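You operate a simulated robot arm through the tools that you are given. There is no shell and no other tool.

You run a simulated robot arm. Do the job below in one go: nothing can be reset, and whatever is moved stays where it is left.

## Task
Open the plum jar, then the honey jar, turning each to the stove side first.
Fine: both lids on the blue place mat; jars stay on the turntable.

It is judged by the outcome, as a careful person would: the job done as asked, and still so three seconds after it is handed in. It fails if anything else is knocked over, pushed out of place, dropped, spilled or broken. A push-on lid holds only when it is set on centred and level and pressed home; a screw cap is set on level and turned clockwise until tight.

## Robot
A 7-joint arm with a three-finger gripper, fixed in place. Base frame: the origin is on the floor under the middle of its stand, x ahead of it, y to its left, z up; the work surface is at about z = 0.72. Readings come in m, rad, newtons and seconds.
It reaches about 1.342 m from its shoulder. Its first joint turns from -2.897 to 2.897 rad. Payload 2.69 kg.
The TCP is the grasp point between the finger pads, 0.03 m short of the fingertips. In the tool frame z runs along the fingers and y along their closing line. The gripper opens to 0.128 m; its body begins 0.117 m behind the TCP.
Orientation is that of the tool frame in the base frame, as a unit quaternion [x, y, z, w]. With the fingers straight down and closing along the base's y, the tool's x points along the base's -x, its y along +y and its z along -z.

## Interface
- The arm moves only by the tool drive_tool. Its argument "steps" is a list of rows, each an object of numbers (a shift or turn left out is 0, a gripper value left out holds the last): "gripper": the closure in counts, from 0 (fully open) to 255 (shut); "tx", "ty", "tz": the shift along the tool's x, y, z in m; "ax", "ay", "az": the turn, a rotation vector about the tool's x, y, z in rad. In form: [{"gripper": .., "tx": .., "ty": .., "tz": .., "ax": .., "ay": .., "az": ..}, ...]. A call has 1 to 20 rows; each row shifts and turns the commanded pose from where the row before left it, along the tool's axes as they then stand. Each row takes 0.2 s and may step no farther than 0.05 m and 0.15 rad from the row before; otherwise, or with a gripper value out of range, the whole call is refused. Where a pose cannot be reached the arm comes as near as it can. A force on the tool above 40 N (or 10 N above the force at the start of the call, whichever is more), or a blocked arm, ends the call early, and 0.2 s more pass. Each finger travels about 0.127 m/s and halts on what it meets, pressing with about 26 N; the grip force reading is that of the motor and also rises with nothing between the fingers. The clock runs only during rows and for 0.2 s after the last one: add rows that do not move to give the fingers time. It gives the time, the measured TCP pose, the force on the tool (base axes), the opening and the grip force at its end, in the units of the frame above (readings bear some noise), with the torque about the TCP (base axes, N m) and any sound that the robot's microphone picked up, and new pictures: "show" is both (left out), scene, wrist or none.
- Cameras (640 x 400 px; columns grow to the right, rows downward): "scene" is fixed at [0.2193, 0.652, 1.5013]; the picture's right is [-0.74, -0.67, 0.00], its down [-0.52, 0.57, -0.63] and it looks along [0.42, -0.47, -0.78] (base axes); focal length 279 px, centre (320, 200). "wrist" rides on the gripper at [0.058, 0.054, -0.131] in the tool frame; the picture's right is [-0.68, 0.74, 0.00], its down [-0.62, -0.57, -0.55] and it looks along [-0.40, -0.37, 0.84] (tool axes); focal length 234 px, centre (320, 200). There is no depth. A picture from a camera that has moved, and an enlarged one, comes with that camera's place and axes in the base frame and with its lens.
- move_column(by): moves the trunk up (or, below 0, down) by that many m; the arm rides with it, the base frame stays. It gives what a move gives, with no picture.
- close_up(camera, box): a new picture of the part [left, top, right, bottom] of that camera's present view, enlarged. It takes no simulated time.
- close_job(): hands the job in; it is judged then, once.

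Places have to be worked out from the pictures, the camera data and where the tool is seen. Open the gripper and draw the arm clear of the work before you hand the job in, unless the task says otherwise.

The tools are called after "Call:" as name(argument=value, ...) on one line, values as JSON. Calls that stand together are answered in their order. drive_tool: Moves the arm, as the interface text tells. Its arguments: {"type":"object","properties":{"steps":{"type":"array","items":{"type":"object","properties":{"gripper":{"type":"number"},"tx":{"type":"number"},"ty":{"type":"number"},"tz":{"type":"number"},"ax":{"type":"number"},"ay":{"type":"number"},"az":{"type":"number"}}}},"show":{"type":"string","enum":["both","scene","wrist","none"]}},"required":["steps"]} The other tools are called the same way: move_column (by) moves the trunk up or down; close_up (camera, box) takes an enlarged picture of a part of a camera's view; close_job () hands the job in.

At the start:

```text
time_s: 0.0
tcp_pos: [0.6283, 0.3054, 1.0846]
orientation: [0.0, 1.0, 0.0, 0.0]
force: [0.5, 0.4, 0.0]
wrist_torque: [-0.01, 0.0, 0.0]
grip_width: 0.128
grasp_force: 0.0
trunk travel left (down, up): [-0.15, 0.2]
```

scene: 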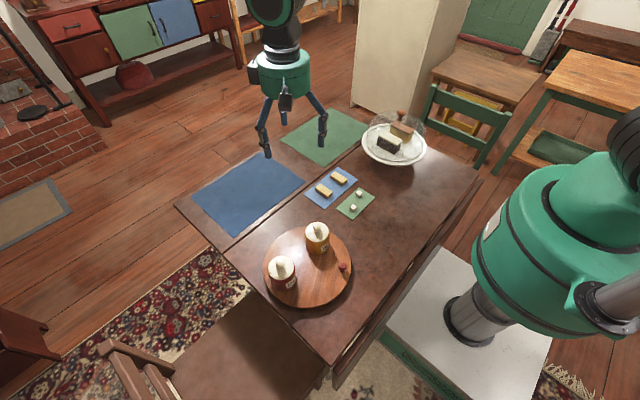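
wrist: 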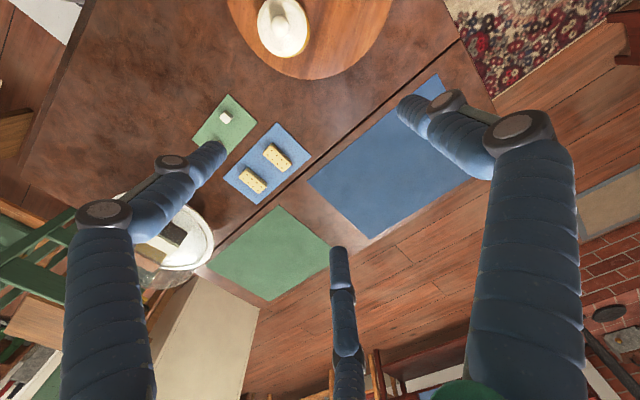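

I start by looking closer at the turntable with the jars and the wider scene to identify the jars, the stove side and the mat.

Call:
close_up(camera="scene", box=[240, 200, 380, 320])

Call:
close_up(camera="scene", box=[170, 100, 490, 300])

Call:
close_up(camera="scene", box=[0, 0, 320, 200])

Call:
close_up(camera="wrist", box=[200, 0, 400, 125])

```text
3.33 times, centred on (310, 260) of scene
camera zoom: at [0.2193, 0.652, 1.5013], right [-0.74, -0.67, 0.0], down [-0.52, 0.57, -0.63], along [0.42, -0.47, -0.78], focal length 931 px, centre (353, 0)
```

zoom: 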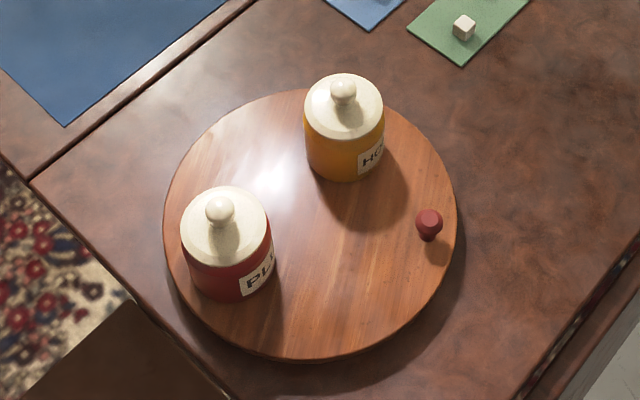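

```text
2.00 times, centred on (330, 200) of scene
camera zoom: at [0.2193, 0.652, 1.5013], right [-0.74, -0.67, 0.0], down [-0.52, 0.57, -0.63], along [0.42, -0.47, -0.78], focal length 558 px, centre (300, 200)
```

zoom: 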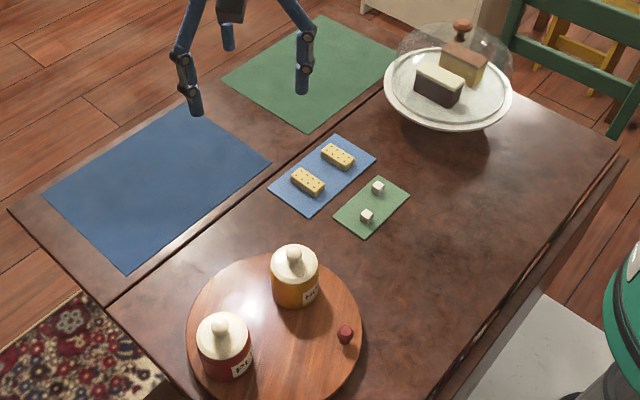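

```text
2.00 times, centred on (160, 100) of scene
camera zoom: at [0.2193, 0.652, 1.5013], right [-0.74, -0.67, 0.0], down [-0.52, 0.57, -0.63], along [0.42, -0.47, -0.78], focal length 558 px, centre (640, 400)
```

zoom: 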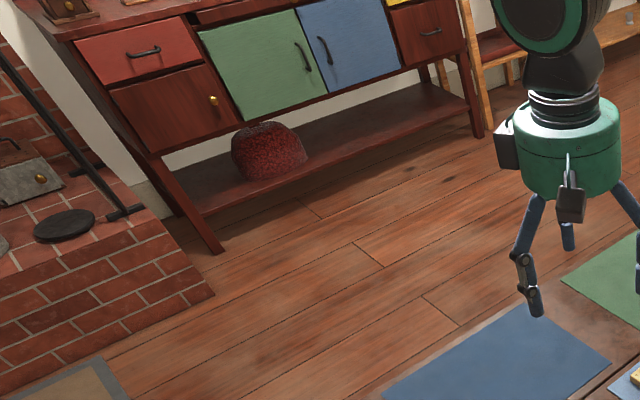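

```text
3.20 times, centred on (300, 62) of wrist
camera zoom: at [0.5689, 0.3581, 1.2159], right [0.68, 0.74, 0.0], down [0.62, -0.57, 0.55], along [0.4, -0.37, -0.84], focal length 749 px, centre (384, 640)
```

zoom: 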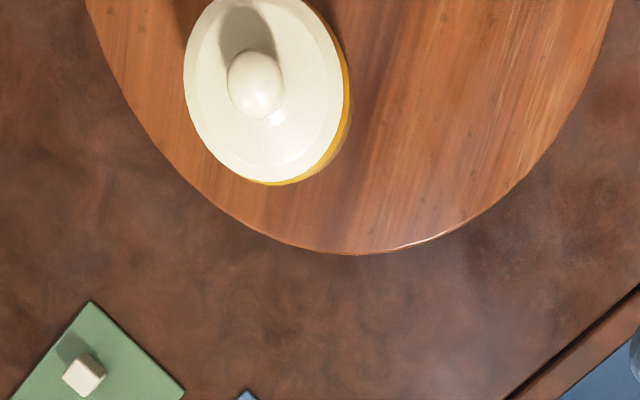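

The turntable holds the plum jar (red), the honey jar (amber) and a small red knob near its rim; the big blue mat lies at about (0.86, 0.33). Before turning anything I need to know where the stove is, so I enlarge the corner views with the brick hearth.

Call:
close_up(camera="scene", box=[0, 0, 120, 220])

Call:
close_up(camera="wrist", box=[540, 100, 640, 400])

Call:
close_up(camera="scene", box=[440, 0, 640, 160])

Call:
close_up(camera="scene", box=[0, 250, 320, 400])

Call:
close_up(camera="scene", box=[230, 0, 350, 170])

```text
1.82 times, centred on (60, 110) of scene
camera zoom: at [0.2193, 0.652, 1.5013], right [-0.74, -0.67, 0.0], down [-0.52, 0.57, -0.63], along [0.42, -0.47, -0.78], focal length 508 px, centre (793, 364)
```

zoom: 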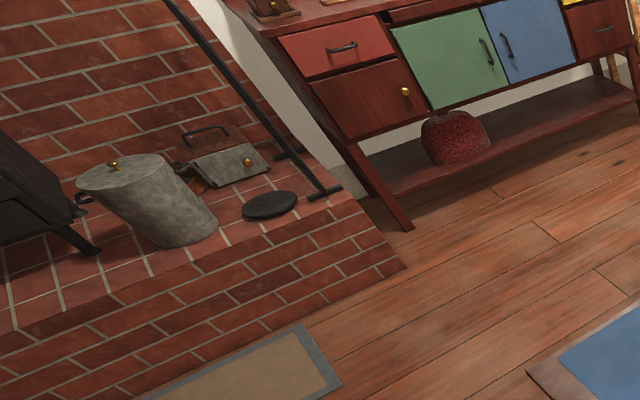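

```text
1.33 times, centred on (590, 250) of wrist
camera zoom: at [0.5689, 0.3581, 1.2159], right [0.68, 0.74, 0.0], down [0.62, -0.57, 0.55], along [0.4, -0.37, -0.84], focal length 312 px, centre (-40, 133)
```

zoom: 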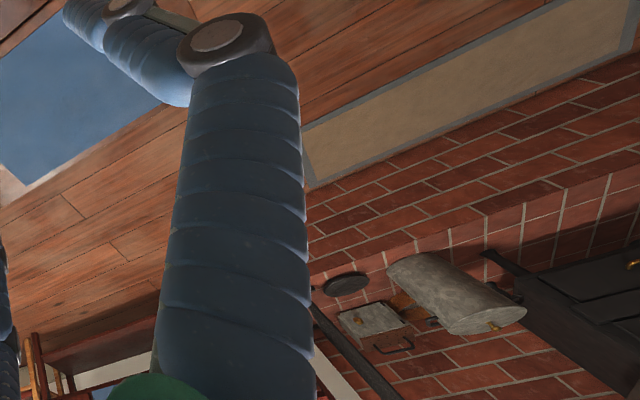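

```text
2.50 times, centred on (540, 80) of scene
camera zoom: at [0.2193, 0.652, 1.5013], right [-0.74, -0.67, 0.0], down [-0.52, 0.57, -0.63], along [0.42, -0.47, -0.78], focal length 698 px, centre (-230, 500)
```

zoom: 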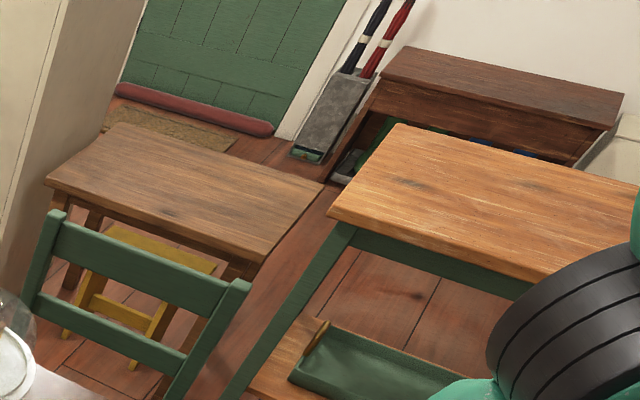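

```text
2.00 times, centred on (160, 325) of scene
camera zoom: at [0.2193, 0.652, 1.5013], right [-0.74, -0.67, 0.0], down [-0.52, 0.57, -0.63], along [0.42, -0.47, -0.78], focal length 558 px, centre (640, -50)
```

zoom: 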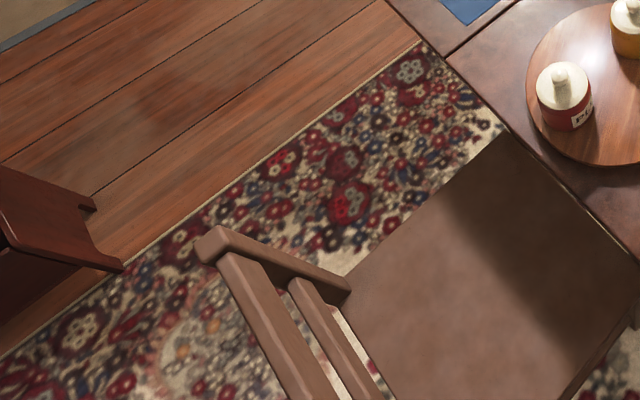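

```text
2.35 times, centred on (290, 85) of scene
camera zoom: at [0.2193, 0.652, 1.5013], right [-0.74, -0.67, 0.0], down [-0.52, 0.57, -0.63], along [0.42, -0.47, -0.78], focal length 657 px, centre (391, 471)
```

zoom: 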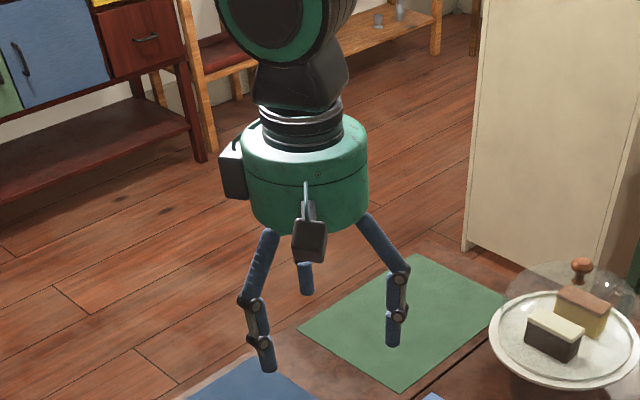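

The enlarged view shows a black iron stove on the brick hearth, just beyond the left edge of the scene view. I look there again with boxes hugging that edge to fix its bearing.

Call:
close_up(camera="scene", box=[0, 0, 20, 260])

Call:
close_up(camera="wrist", box=[620, 100, 640, 400])

```text
1.54 times, centred on (10, 130) of scene
camera zoom: at [0.2193, 0.652, 1.5013], right [-0.74, -0.67, 0.0], down [-0.52, 0.57, -0.63], along [0.42, -0.47, -0.78], focal length 430 px, centre (797, 308)
```

zoom: 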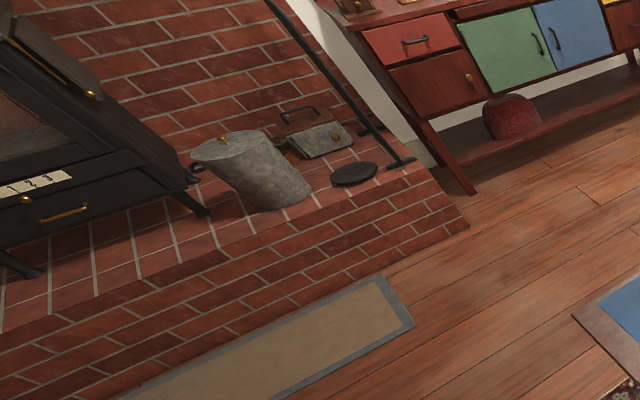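

```text
1.33 times, centred on (630, 250) of wrist
camera zoom: at [0.5689, 0.3581, 1.2159], right [0.68, 0.74, 0.0], down [0.62, -0.57, 0.55], along [0.4, -0.37, -0.84], focal length 312 px, centre (-93, 133)
```

zoom: 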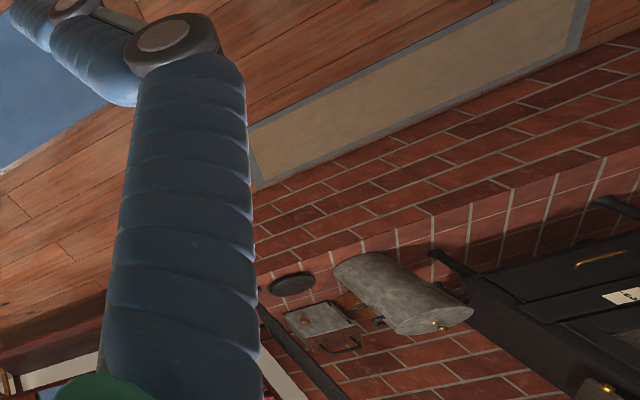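

The stove's front legs work out near (3.09, 1.25) and (3.09, 1.75), so from the turntable (about (0.48, 0.41)) the stove lies about 21° left of +x. I now move high over the near side of the table so that the wrist camera looks at the turntable, half closing the gripper to see how the fingers behave.

Call:
drive_tool(steps=[{"tx": 0.0335, "ty": 0.028, "gripper": 0}, {"tx": 0.0335, "ty": 0.028}, {"tx": 0.0335, "ty": 0.028}, {"tx": 0.0335, "ty": 0.028}, {"tx": 0.0335, "ty": 0.028}, {"tx": 0.0335, "ty": 0.028}, {"tx": 0.0335, "ty": 0.028, "gripper": 130}, {"tx": 0.0335, "ty": 0.028}, {}, {}], show="both")

```text
time_s: 2.2
tcp_pos: [0.3616, 0.5264, 1.0832]
orientation: [-0.001, 1.0, 0.001, -0.001]
force: [-0.6, -0.6, -0.5]
wrist_torque: [0.0, 0.01, 0.01]
grip_width: 0.0625
grasp_force: 0.0
trunk travel left (down, up): [-0.15, 0.2]
camera wrist: at [0.3024, 0.5804, 1.2141], right [0.68, 0.74, 0.0], down [0.62, -0.57, 0.55], along [0.4, -0.37, -0.84], focal length 234 px, centre (320, 200)
```

scene: 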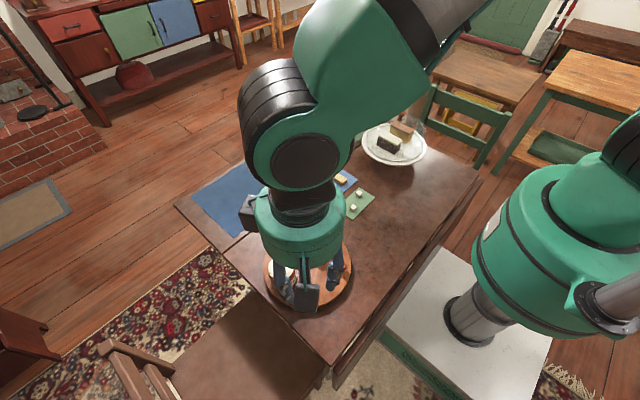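
wrist: 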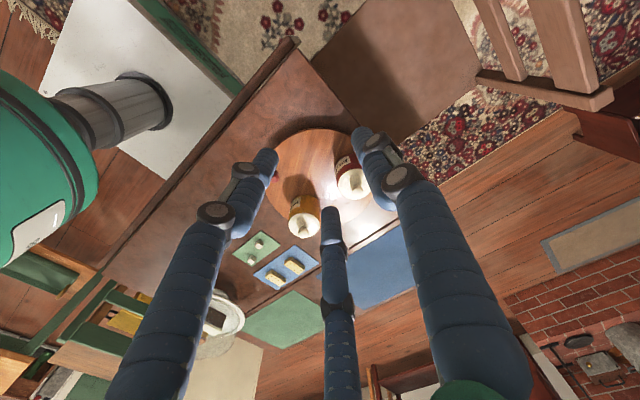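

Call:
close_up(camera="wrist", box=[240, 110, 420, 250])

```text
2.86 times, centred on (330, 180) of wrist
camera zoom: at [0.3024, 0.5804, 1.2141], right [0.68, 0.74, 0.0], down [0.62, -0.57, 0.55], along [0.4, -0.37, -0.84], focal length 669 px, centre (291, 257)
```

zoom: 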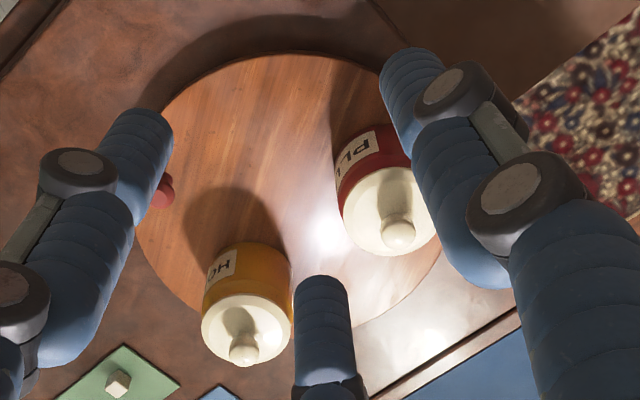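

The wrist view shows three fingers spaced at 120° and both lids with small ball-topped knobs; the turntable's red knob is near (0.405, 0.347). I go above that knob, turn the hand so the honey jar falls in a gap between fingers, and lower part of the way to look.

Call:
drive_tool(steps=[{"tx": -0.0087, "ty": -0.036}, {"tx": -0.0087, "ty": -0.036}, {"tx": -0.0087, "ty": -0.036}, {"tx": -0.0087, "ty": -0.036}, {"tx": -0.0087, "ty": -0.036}, {"az": 0.122}, {"az": 0.122}, {"az": 0.122}, {"az": 0.122}, {"az": 0.122}, {"tz": 0.033}, {"tz": 0.033}, {"tz": 0.033}, {"tz": 0.033}, {}], show="both")

```text
time_s: 5.4
tcp_pos: [0.4041, 0.3508, 0.9528]
orientation: [0.301, 0.954, 0.0, 0.0]
force: [0.3, -0.3, -1.1]
wrist_torque: [-0.02, -0.01, 0.01]
grip_width: 0.0626
grasp_force: 0.0
trunk travel left (down, up): [-0.15, 0.2]
camera wrist: at [0.3866, 0.428, 1.0835], right [0.98, 0.22, 0.0], down [0.18, -0.82, 0.55], along [0.12, -0.54, -0.84], focal length 234 px, centre (320, 200)
```

scene: 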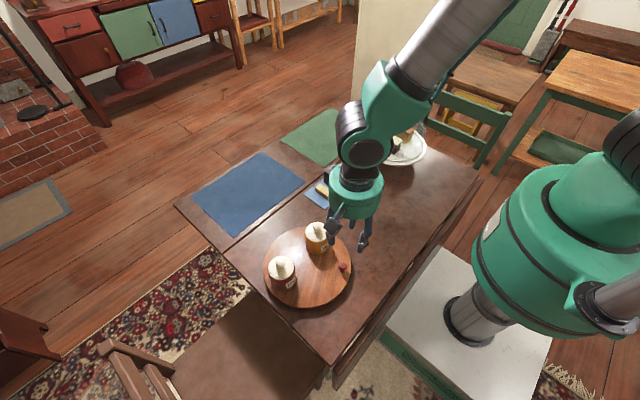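
wrist: 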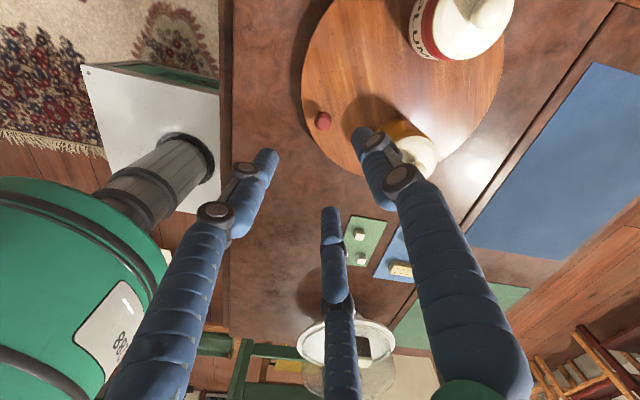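

The red knob is now clearly visible just below the hand. I enlarge it in both views for a precise fix.

Call:
close_up(camera="wrist", box=[280, 80, 400, 155])

Call:
close_up(camera="scene", box=[260, 210, 380, 285])

```text
5.33 times, centred on (340, 118) of wrist
camera zoom: at [0.3866, 0.428, 1.0835], right [0.98, 0.22, 0.0], down [0.18, -0.82, 0.55], along [0.12, -0.54, -0.84], focal length 1249 px, centre (213, 640)
```

zoom: 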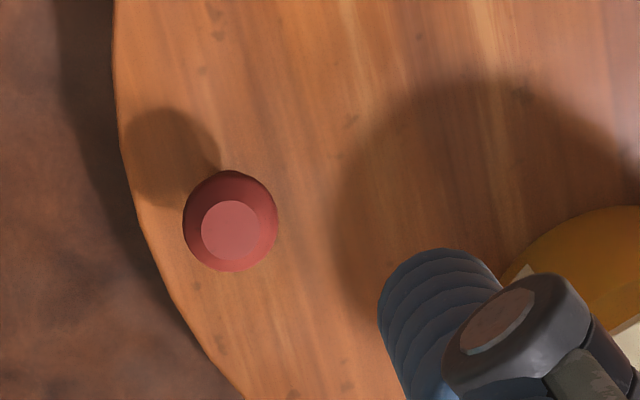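

```text
5.33 times, centred on (320, 248) of scene
camera zoom: at [0.2193, 0.652, 1.5013], right [-0.74, -0.67, 0.0], down [-0.52, 0.57, -0.63], along [0.42, -0.47, -0.78], focal length 1489 px, centre (320, -53)
```

zoom: 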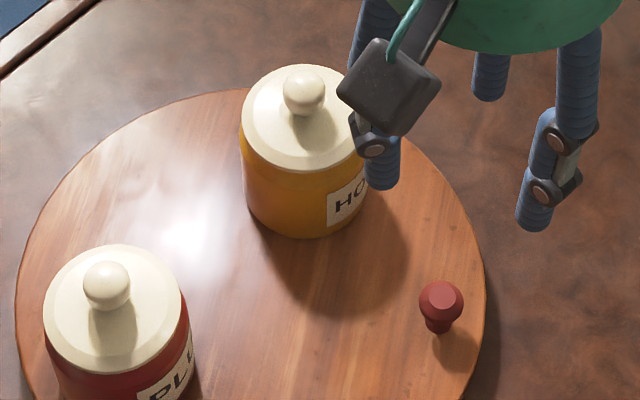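

The knob head sits at roughly (0.4075, 0.349), top near z 0.78, about 24 mm wide. I shift 4 mm onto it and lower to z≈0.85 to check alignment before gripping.

Call:
drive_tool(steps=[{"tx": -0.004, "tz": 0.025}, {"tz": 0.03}, {"tz": 0.03}, {"tz": 0.018}, {}], show="both")

Call:
close_up(camera="wrist", box=[240, 110, 400, 210])

Call:
close_up(camera="scene", box=[260, 210, 380, 285])

```text
time_s: 6.6
tcp_pos: [0.4059, 0.3468, 0.8497]
orientation: [0.301, 0.954, 0.0, 0.0]
force: [0.9, 0.3, 0.3]
wrist_torque: [0.01, -0.01, -0.01]
grip_width: 0.0628
grasp_force: 0.1
trunk travel left (down, up): [-0.15, 0.2]
camera wrist: at [0.3889, 0.4239, 0.9805], right [0.98, 0.22, 0.0], down [0.18, -0.82, 0.55], along [0.12, -0.54, -0.84], focal length 234 px, centre (320, 200)
```

scene: 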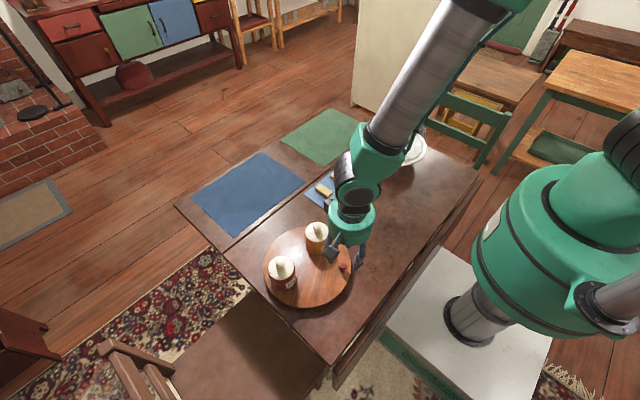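
wrist: 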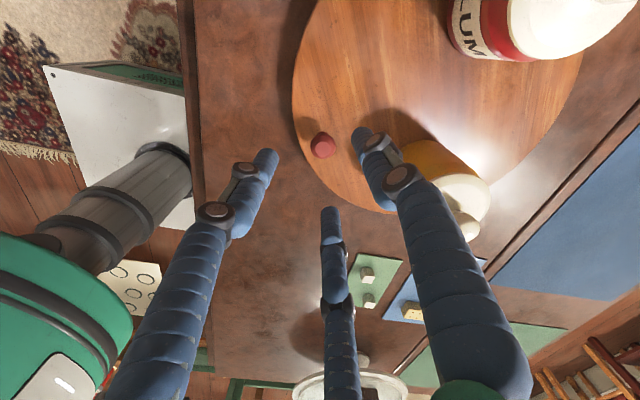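

```text
4.00 times, centred on (320, 160) of wrist
camera zoom: at [0.3889, 0.4239, 0.9805], right [0.98, 0.22, 0.0], down [0.18, -0.82, 0.55], along [0.12, -0.54, -0.84], focal length 937 px, centre (320, 360)
```

zoom: 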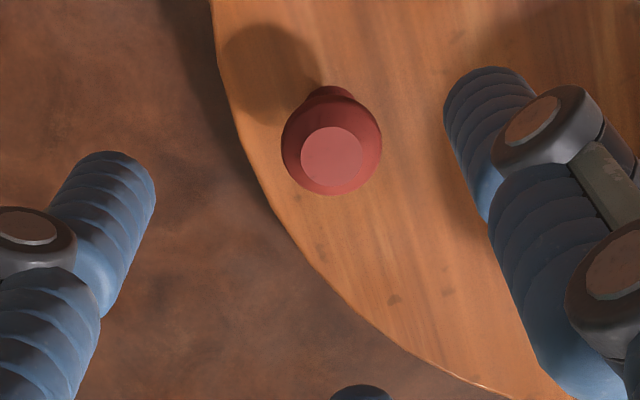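

```text
5.33 times, centred on (320, 248) of scene
camera zoom: at [0.2193, 0.652, 1.5013], right [-0.74, -0.67, 0.0], down [-0.52, 0.57, -0.63], along [0.42, -0.47, -0.78], focal length 1489 px, centre (320, -53)
```

zoom: 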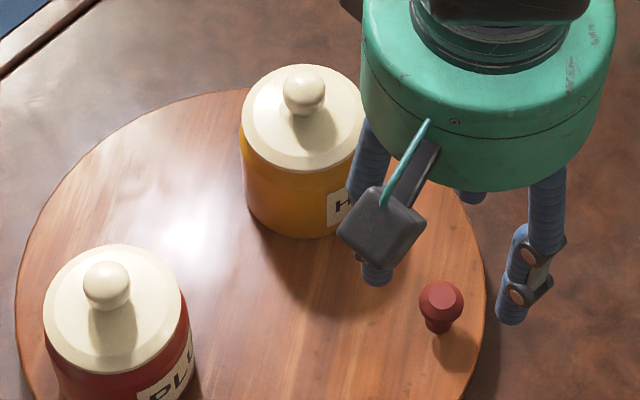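

The two wrist views triangulate the knob head to about (0.407, 0.350, 0.774), so I shift ~4 mm, lower until the fingertips sit around the head, and close to a loose ~34 mm cage round it.

Call:
drive_tool(steps=[{"tx": 0.0005, "ty": 0.0039, "tz": 0.02}, {"tz": 0.022}, {"tz": 0.02}, {"gripper": 187}, {}, {}], show="both")

Call:
close_up(camera="wrist", box=[240, 130, 400, 230])

Call:
close_up(camera="scene", box=[260, 210, 380, 285])

```text
time_s: 8.0
tcp_pos: [0.407, 0.3501, 0.7883]
orientation: [0.3, 0.954, 0.0, 0.0]
force: [0.8, -0.2, -0.9]
wrist_torque: [-0.01, 0.02, 0.0]
grip_width: 0.0342
grasp_force: 0.2
trunk travel left (down, up): [-0.15, 0.2]
camera wrist: at [0.3902, 0.4263, 0.9187], right [0.98, 0.22, 0.0], down [0.18, -0.82, 0.55], along [0.12, -0.54, -0.84], focal length 234 px, centre (320, 200)
```

scene: 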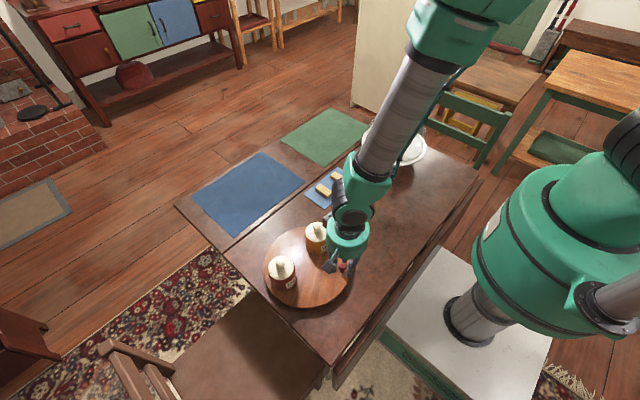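
wrist: 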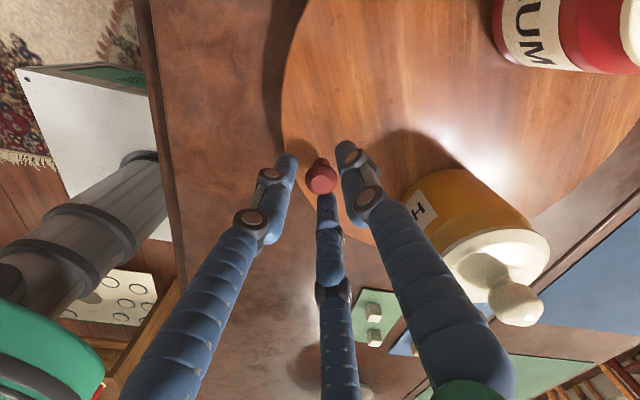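

```text
4.00 times, centred on (320, 180) of wrist
camera zoom: at [0.3902, 0.4263, 0.9187], right [0.98, 0.22, 0.0], down [0.18, -0.82, 0.55], along [0.12, -0.54, -0.84], focal length 937 px, centre (320, 280)
```

zoom: 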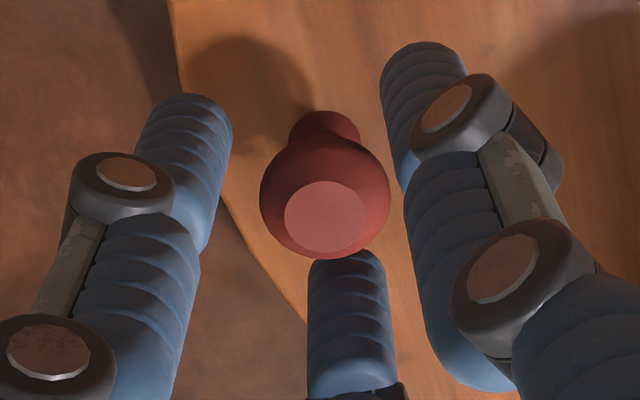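

```text
5.33 times, centred on (320, 248) of scene
camera zoom: at [0.2193, 0.652, 1.5013], right [-0.74, -0.67, 0.0], down [-0.52, 0.57, -0.63], along [0.42, -0.47, -0.78], focal length 1489 px, centre (320, -53)
```

zoom: 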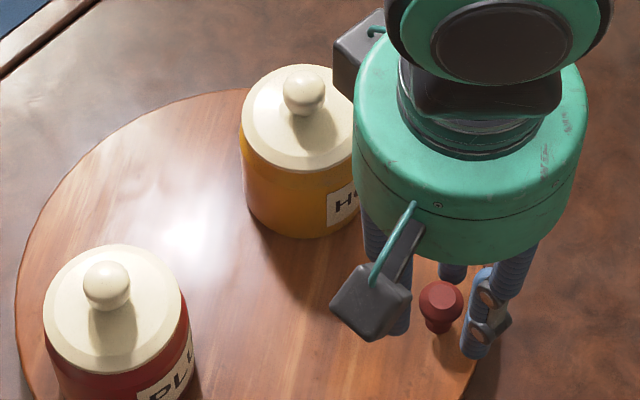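

The knob is neatly caged between the three fingertips with ~5 mm slack and nothing else is touched. I now push it clockwise in small arc steps about the turntable centre, turning the hand along, and check after about 24°.

Call:
drive_tool(steps=[{"tx": 0.00464, "ty": 0.00212, "az": 0.05236}, {"tx": 0.00464, "ty": 0.00212, "az": 0.05236}, {"tx": 0.00464, "ty": 0.00212, "az": 0.05236}, {"tx": 0.00464, "ty": 0.00212, "az": 0.05236}, {"tx": 0.00464, "ty": 0.00212, "az": 0.05236}, {"tx": 0.00464, "ty": 0.00212, "az": 0.05236}, {"tx": 0.00464, "ty": 0.00212, "az": 0.05236}, {"tx": 0.00464, "ty": 0.00212, "az": 0.05236}, {}], show="both")

Call:
close_up(camera="wrist", box=[240, 130, 400, 230])

Call:
close_up(camera="scene", box=[240, 200, 380, 320])

```text
time_s: 10.0
tcp_pos: [0.3951, 0.3858, 0.7882]
orientation: [0.493, 0.87, 0.0, 0.0]
force: [0.7, 1.4, -1.3]
wrist_torque: [0.04, 0.02, 0.01]
grip_width: 0.0341
grasp_force: 0.0
trunk travel left (down, up): [-0.15, 0.2]
camera wrist: at [0.4107, 0.4644, 0.9189], right [0.98, -0.2, 0.0], down [-0.17, -0.82, 0.55], along [-0.11, -0.54, -0.84], focal length 234 px, centre (320, 200)
```

scene: 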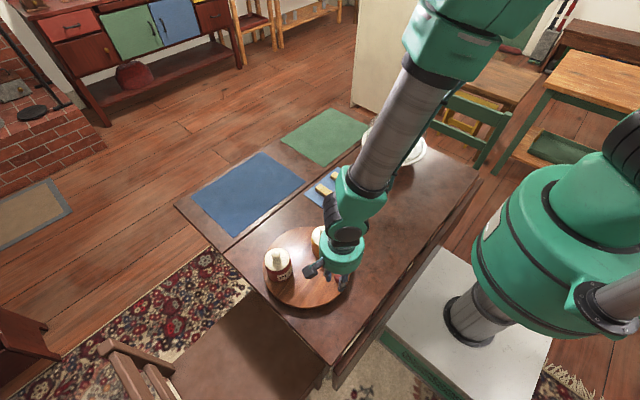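
wrist: 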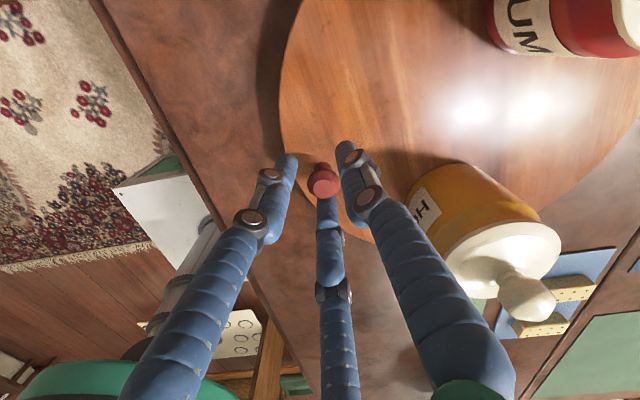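

```text
4.00 times, centred on (320, 180) of wrist
camera zoom: at [0.4107, 0.4644, 0.9189], right [0.98, -0.2, 0.0], down [-0.17, -0.82, 0.55], along [-0.11, -0.54, -0.84], focal length 937 px, centre (320, 280)
```

zoom: 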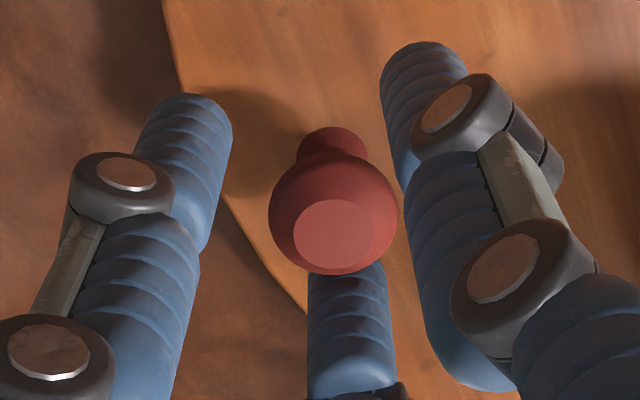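

```text
3.33 times, centred on (310, 260) of scene
camera zoom: at [0.2193, 0.652, 1.5013], right [-0.74, -0.67, 0.0], down [-0.52, 0.57, -0.63], along [0.42, -0.47, -0.78], focal length 931 px, centre (353, 0)
```

zoom: 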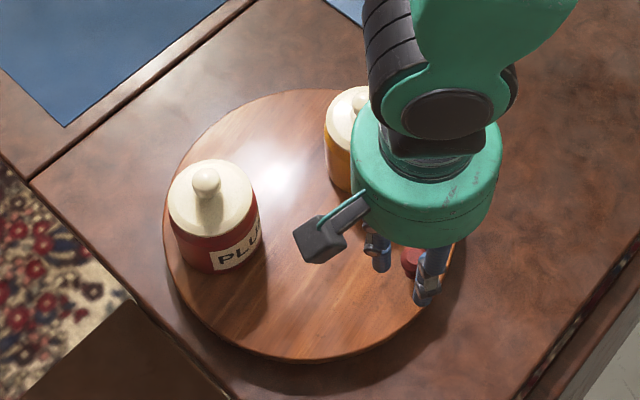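

The turntable turns freely with only ~2 N, and the plum jar has come round to about 58° (target 21°, the stove bearing). I continue another 36° with a small inward correction.

Call:
drive_tool(steps=[{"tx": 0.004, "ty": 0.0035, "az": 0.05236}, {"tx": 0.00464, "ty": 0.00212, "az": 0.05236}, {"tx": 0.00464, "ty": 0.00212, "az": 0.05236}, {"tx": 0.00464, "ty": 0.00212, "az": 0.05236}, {"tx": 0.00464, "ty": 0.00212, "az": 0.05236}, {"tx": 0.00464, "ty": 0.00212, "az": 0.05236}, {"tx": 0.00464, "ty": 0.00212, "az": 0.05236}, {"tx": 0.00464, "ty": 0.00212, "az": 0.05236}, {"tx": 0.00464, "ty": 0.00212, "az": 0.05236}, {"tx": 0.00464, "ty": 0.00212, "az": 0.05236}, {"tx": 0.00464, "ty": 0.00212, "az": 0.05236}, {"tx": 0.00464, "ty": 0.00212, "az": 0.05236}, {}], show="both")

Call:
close_up(camera="wrist", box=[240, 130, 400, 230])

Call:
close_up(camera="scene", box=[240, 200, 380, 320])

```text
time_s: 12.8
tcp_pos: [0.4064, 0.4463, 0.7884]
orientation: [0.737, 0.676, 0.0, 0.0]
force: [-0.6, 0.6, -0.2]
wrist_torque: [0.04, -0.01, 0.01]
grip_width: 0.0342
grasp_force: 0.1
trunk travel left (down, up): [-0.15, 0.2]
camera wrist: at [0.4646, 0.4998, 0.9195], right [0.68, -0.74, 0.0], down [-0.62, -0.56, 0.55], along [-0.4, -0.37, -0.84], focal length 234 px, centre (320, 200)
```

scene: 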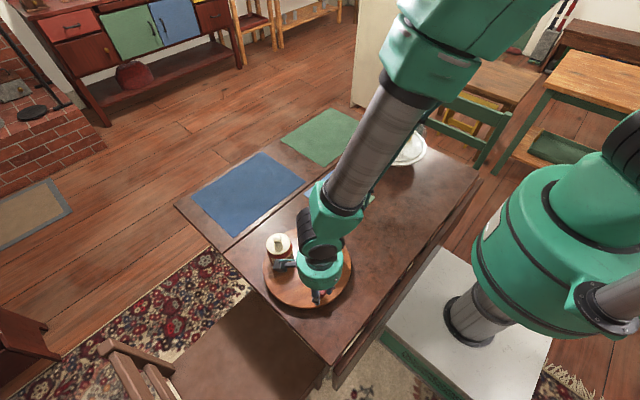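
wrist: 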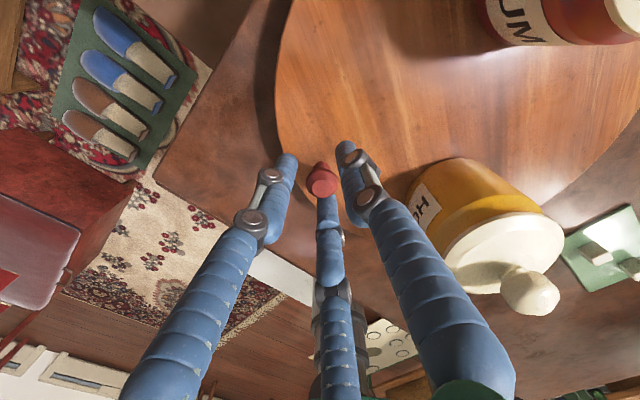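

```text
4.00 times, centred on (320, 180) of wrist
camera zoom: at [0.4646, 0.4998, 0.9195], right [0.68, -0.74, 0.0], down [-0.62, -0.56, 0.55], along [-0.4, -0.37, -0.84], focal length 937 px, centre (320, 280)
```

zoom: 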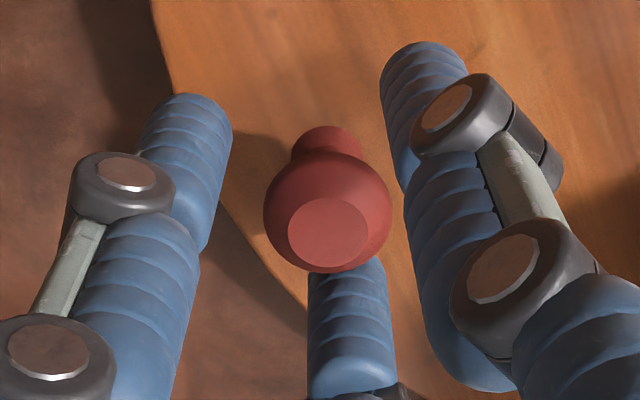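

```text
3.33 times, centred on (310, 260) of scene
camera zoom: at [0.2193, 0.652, 1.5013], right [-0.74, -0.67, 0.0], down [-0.52, 0.57, -0.63], along [0.42, -0.47, -0.78], focal length 931 px, centre (353, 0)
```

zoom: 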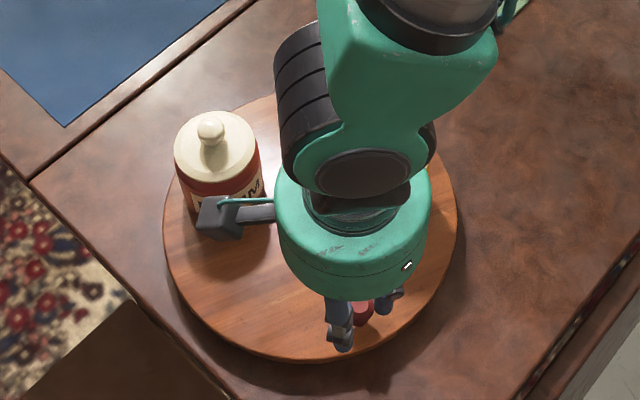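

Plum is now at about 25°, close to the stove bearing. I'll nudge about 4° more, and first look closely at the lids to see how they fit.

Call:
close_up(camera="wrist", box=[390, 140, 630, 330])

Call:
drive_tool(steps=[{"tx": 0.0055, "ty": 0.0026, "az": 0.062}, {}, {"gripper": 130}, {}, {}, {"tz": -0.03}, {"tz": -0.04}, {"tz": -0.04}, {"tz": -0.04}, {}], show="both")

Call:
close_up(camera="scene", box=[240, 200, 380, 320])

```text
2.11 times, centred on (510, 235) of wrist
camera zoom: at [0.4646, 0.4998, 0.9195], right [0.68, -0.74, 0.0], down [-0.62, -0.56, 0.55], along [-0.4, -0.37, -0.84], focal length 493 px, centre (-80, 126)
```

zoom: 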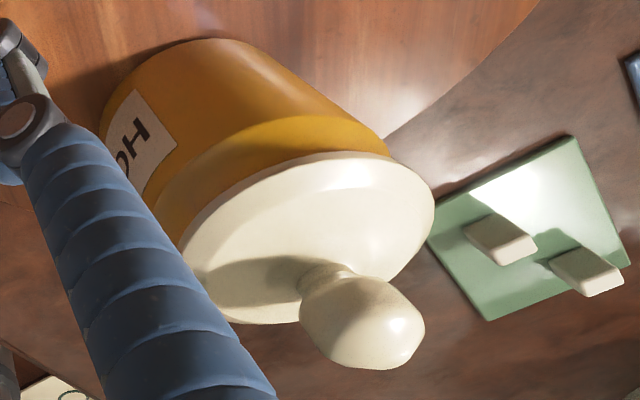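

```text
time_s: 15.0
tcp_pos: [0.4086, 0.4523, 0.9399]
orientation: [0.758, 0.653, 0.0, 0.0]
force: [-0.2, -0.2, -0.5]
wrist_torque: [0.08, -0.02, -0.02]
grip_width: 0.0627
grasp_force: 0.0
trunk travel left (down, up): [-0.15, 0.2]
camera wrist: at [0.4707, 0.5019, 1.0695], right [0.63, -0.78, 0.0], down [-0.65, -0.53, 0.55], along [-0.43, -0.34, -0.84], focal length 234 px, centre (320, 200)
```

scene: 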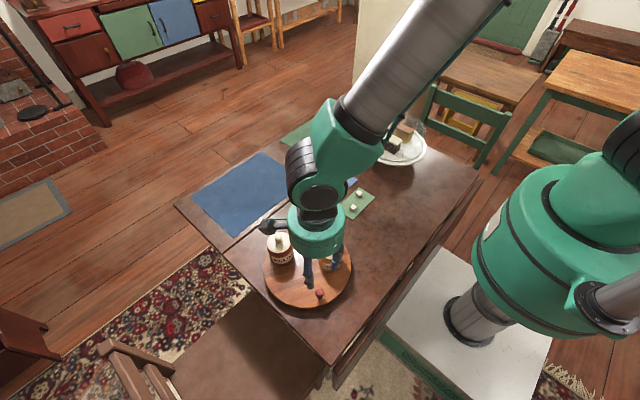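
wrist: 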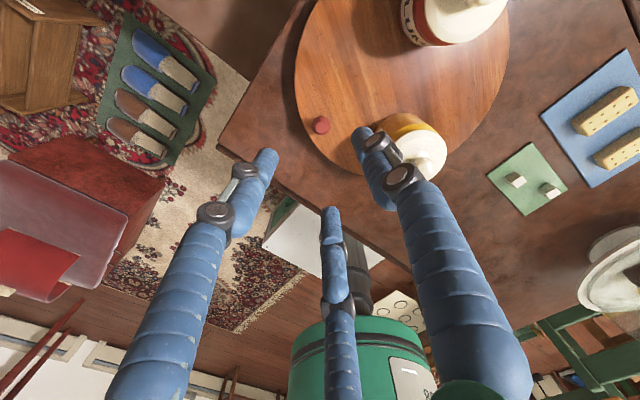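

```text
3.33 times, centred on (310, 260) of scene
camera zoom: at [0.2193, 0.652, 1.5013], right [-0.74, -0.67, 0.0], down [-0.52, 0.57, -0.63], along [0.42, -0.47, -0.78], focal length 931 px, centre (353, 0)
```

zoom: 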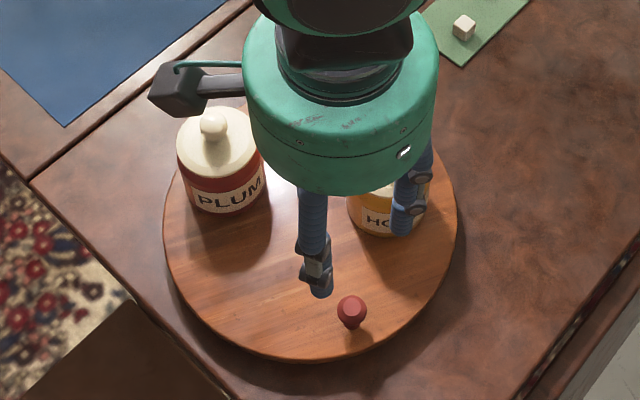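

The plum jar now sits at about 21° — facing the stove — and the knob is released. I move across above the plum lid at the same height (fingertips well above the lid knobs) to get its exact place.

Call:
drive_tool(steps=[{"tx": 0.0006, "ty": 0.0396}, {"tx": 0.0006, "ty": 0.0396}, {"tx": 0.0006, "ty": 0.0396}, {"tx": 0.0006, "ty": 0.0396}, {}], show="both")

Call:
close_up(camera="wrist", box=[240, 80, 400, 180])

Call:
close_up(camera="scene", box=[240, 200, 380, 320])

```text
time_s: 16.2
tcp_pos: [0.5688, 0.4307, 0.9385]
orientation: [0.757, 0.653, 0.0, 0.0]
force: [0.8, 0.7, 0.4]
wrist_torque: [0.02, 0.06, 0.02]
grip_width: 0.0629
grasp_force: 0.1
trunk travel left (down, up): [-0.15, 0.2]
camera wrist: at [0.6299, 0.4809, 1.0694], right [0.63, -0.78, 0.0], down [-0.65, -0.53, 0.55], along [-0.43, -0.34, -0.84], focal length 234 px, centre (320, 200)
```

scene: 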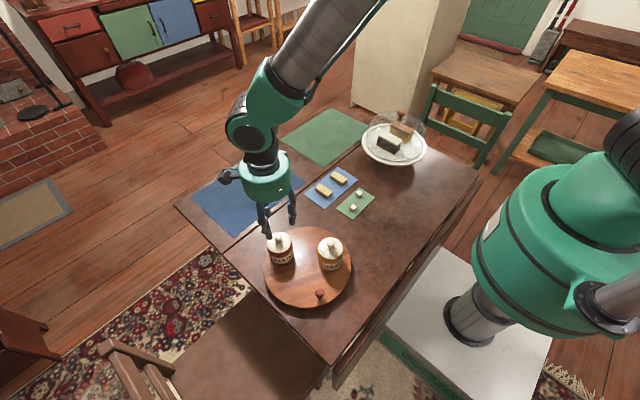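
wrist: 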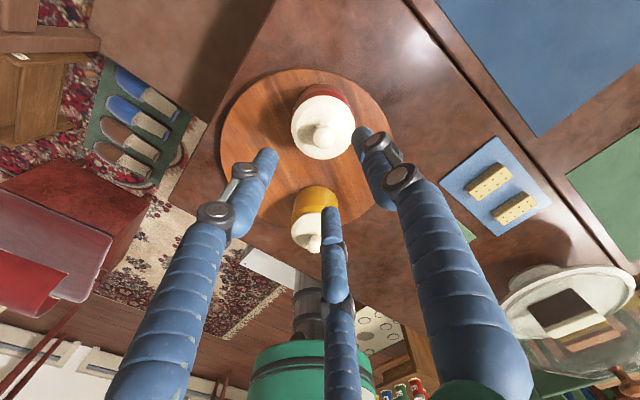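

```text
4.00 times, centred on (320, 130) of wrist
camera zoom: at [0.6299, 0.4809, 1.0694], right [0.63, -0.78, 0.0], down [-0.65, -0.53, 0.55], along [-0.43, -0.34, -0.84], focal length 937 px, centre (320, 480)
```

zoom: 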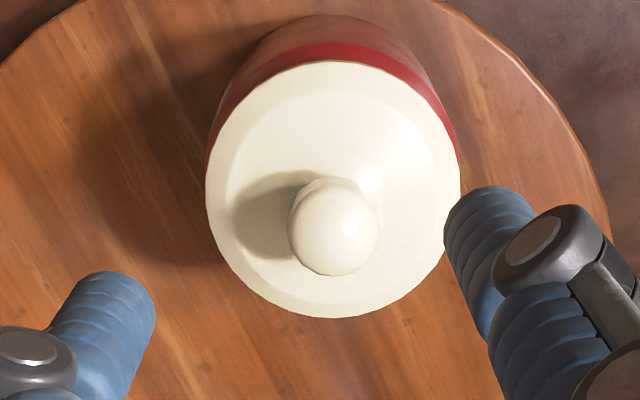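

```text
3.33 times, centred on (310, 260) of scene
camera zoom: at [0.2193, 0.652, 1.5013], right [-0.74, -0.67, 0.0], down [-0.52, 0.57, -0.63], along [0.42, -0.47, -0.78], focal length 931 px, centre (353, 0)
```

zoom: 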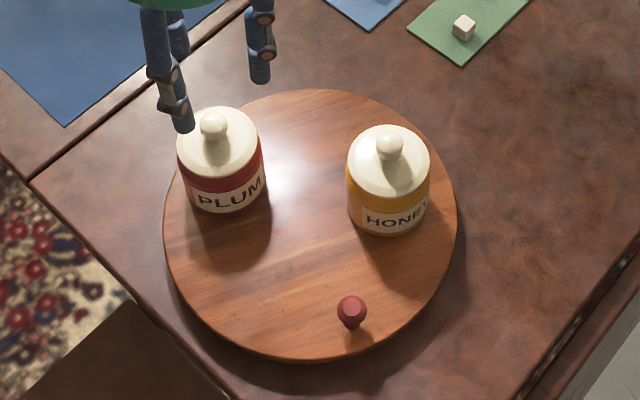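

The plum lid's knob is about 5 mm ahead of the tool axis, near (0.574, 0.431, z≈0.84). I shift onto it and lower to z≈0.875 for a closer check before gripping.

Call:
drive_tool(steps=[{"tx": 0.0007, "ty": 0.0049, "tz": 0.02}, {"tz": 0.025}, {"tz": 0.018}, {}, {}], show="both")

Call:
close_up(camera="wrist", box=[240, 100, 400, 200])

Call:
close_up(camera="scene", box=[240, 200, 360, 275])

```text
time_s: 17.4
tcp_pos: [0.572, 0.4295, 0.8756]
orientation: [0.758, 0.653, -0.001, 0.0]
force: [-0.3, 0.7, 0.9]
wrist_torque: [0.0, -0.01, 0.01]
grip_width: 0.0626
grasp_force: 0.1
trunk travel left (down, up): [-0.15, 0.2]
camera wrist: at [0.6337, 0.4803, 1.006], right [0.63, -0.78, 0.0], down [-0.65, -0.53, 0.55], along [-0.43, -0.34, -0.84], focal length 234 px, centre (320, 200)
```

scene: 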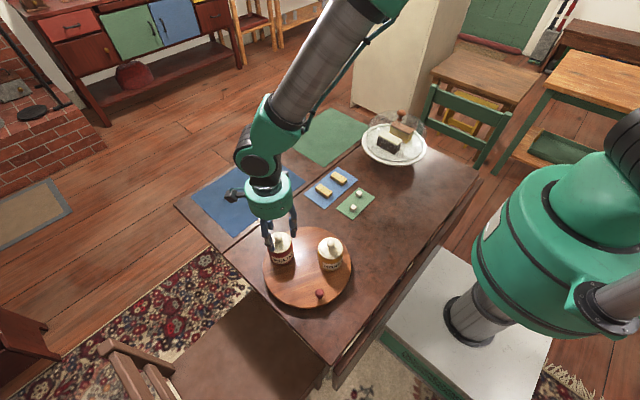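
wrist: 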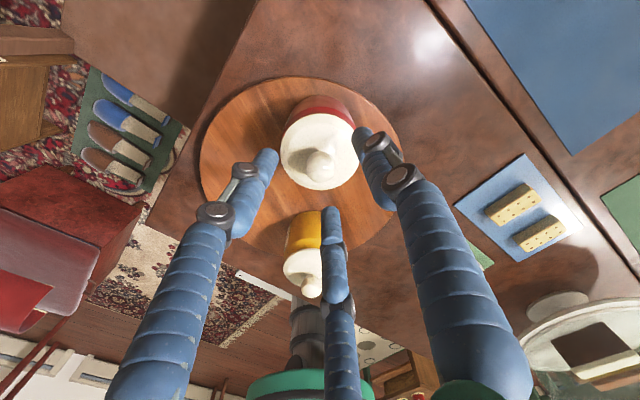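

```text
4.00 times, centred on (320, 150) of wrist
camera zoom: at [0.6337, 0.4803, 1.006], right [0.63, -0.78, 0.0], down [-0.65, -0.53, 0.55], along [-0.43, -0.34, -0.84], focal length 937 px, centre (320, 400)
```

zoom: 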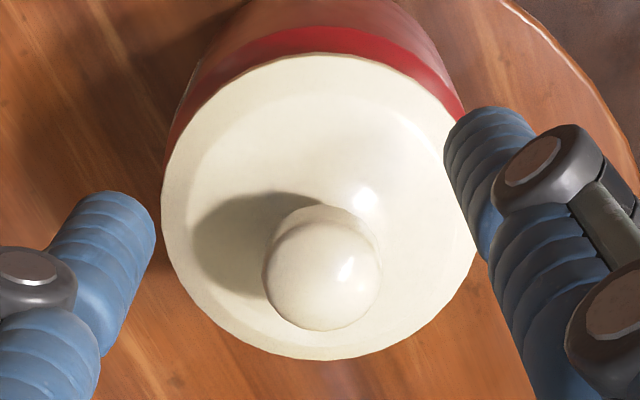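

```text
5.33 times, centred on (300, 238) of scene
camera zoom: at [0.2193, 0.652, 1.5013], right [-0.74, -0.67, 0.0], down [-0.52, 0.57, -0.63], along [0.42, -0.47, -0.78], focal length 1489 px, centre (427, 0)
```

zoom: 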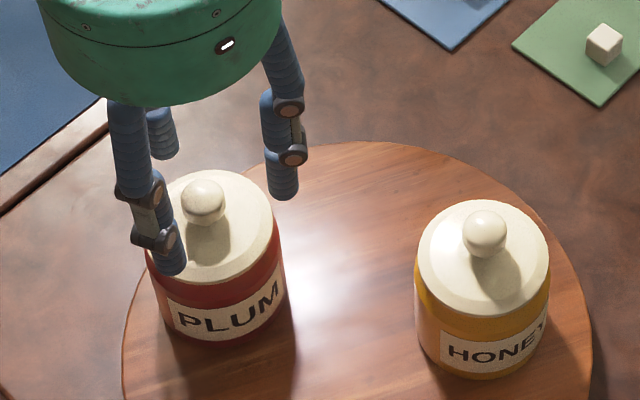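

The plum knob is now nearly on axis with ball centre at z≈0.843 and lid top about z≈0.824. I lower so the fingertips stay ~5 mm above the lid and close on the knob.

Call:
drive_tool(steps=[{"tx": 0.0008, "ty": 0.0013, "tz": 0.008}, {"tz": 0.0085}, {}, {"gripper": 200}, {"gripper": 255}, {}, {}], show="both")

Call:
close_up(camera="wrist", box=[240, 120, 400, 220])

Call:
close_up(camera="scene", box=[240, 200, 360, 275])

```text
time_s: 19.0
tcp_pos: [0.5749, 0.4306, 0.8584]
orientation: [0.757, 0.653, 0.0, 0.0]
force: [0.6, 0.6, -0.7]
wrist_torque: [0.01, 0.01, -0.01]
grip_width: 0.021
grasp_force: 26.1
trunk travel left (down, up): [-0.15, 0.2]
camera wrist: at [0.6343, 0.4809, 0.9898], right [0.63, -0.78, 0.0], down [-0.65, -0.53, 0.55], along [-0.43, -0.34, -0.84], focal length 234 px, centre (320, 200)
```

scene: 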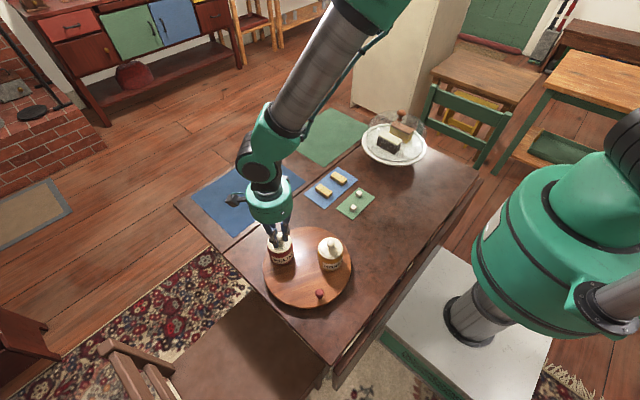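
wrist: 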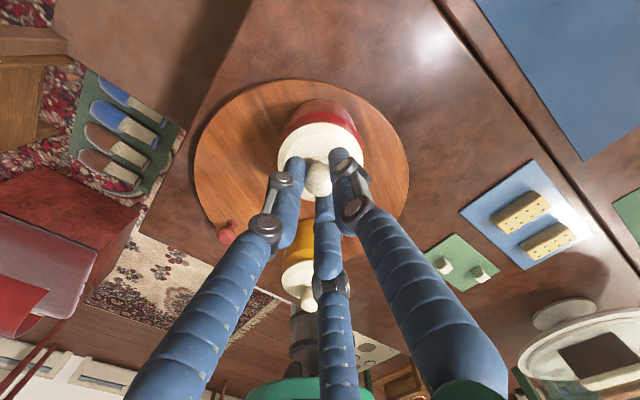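

```text
4.00 times, centred on (320, 170) of wrist
camera zoom: at [0.6343, 0.4809, 0.9898], right [0.63, -0.78, 0.0], down [-0.65, -0.53, 0.55], along [-0.43, -0.34, -0.84], focal length 937 px, centre (320, 320)
```

zoom: 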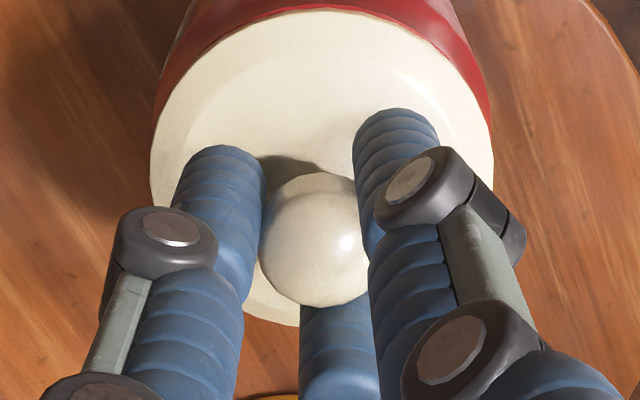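

```text
5.33 times, centred on (300, 238) of scene
camera zoom: at [0.2193, 0.652, 1.5013], right [-0.74, -0.67, 0.0], down [-0.52, 0.57, -0.63], along [0.42, -0.47, -0.78], focal length 1489 px, centre (427, 0)
```

zoom: 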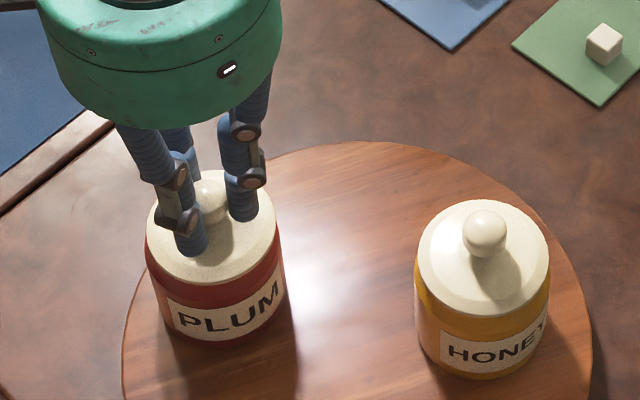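

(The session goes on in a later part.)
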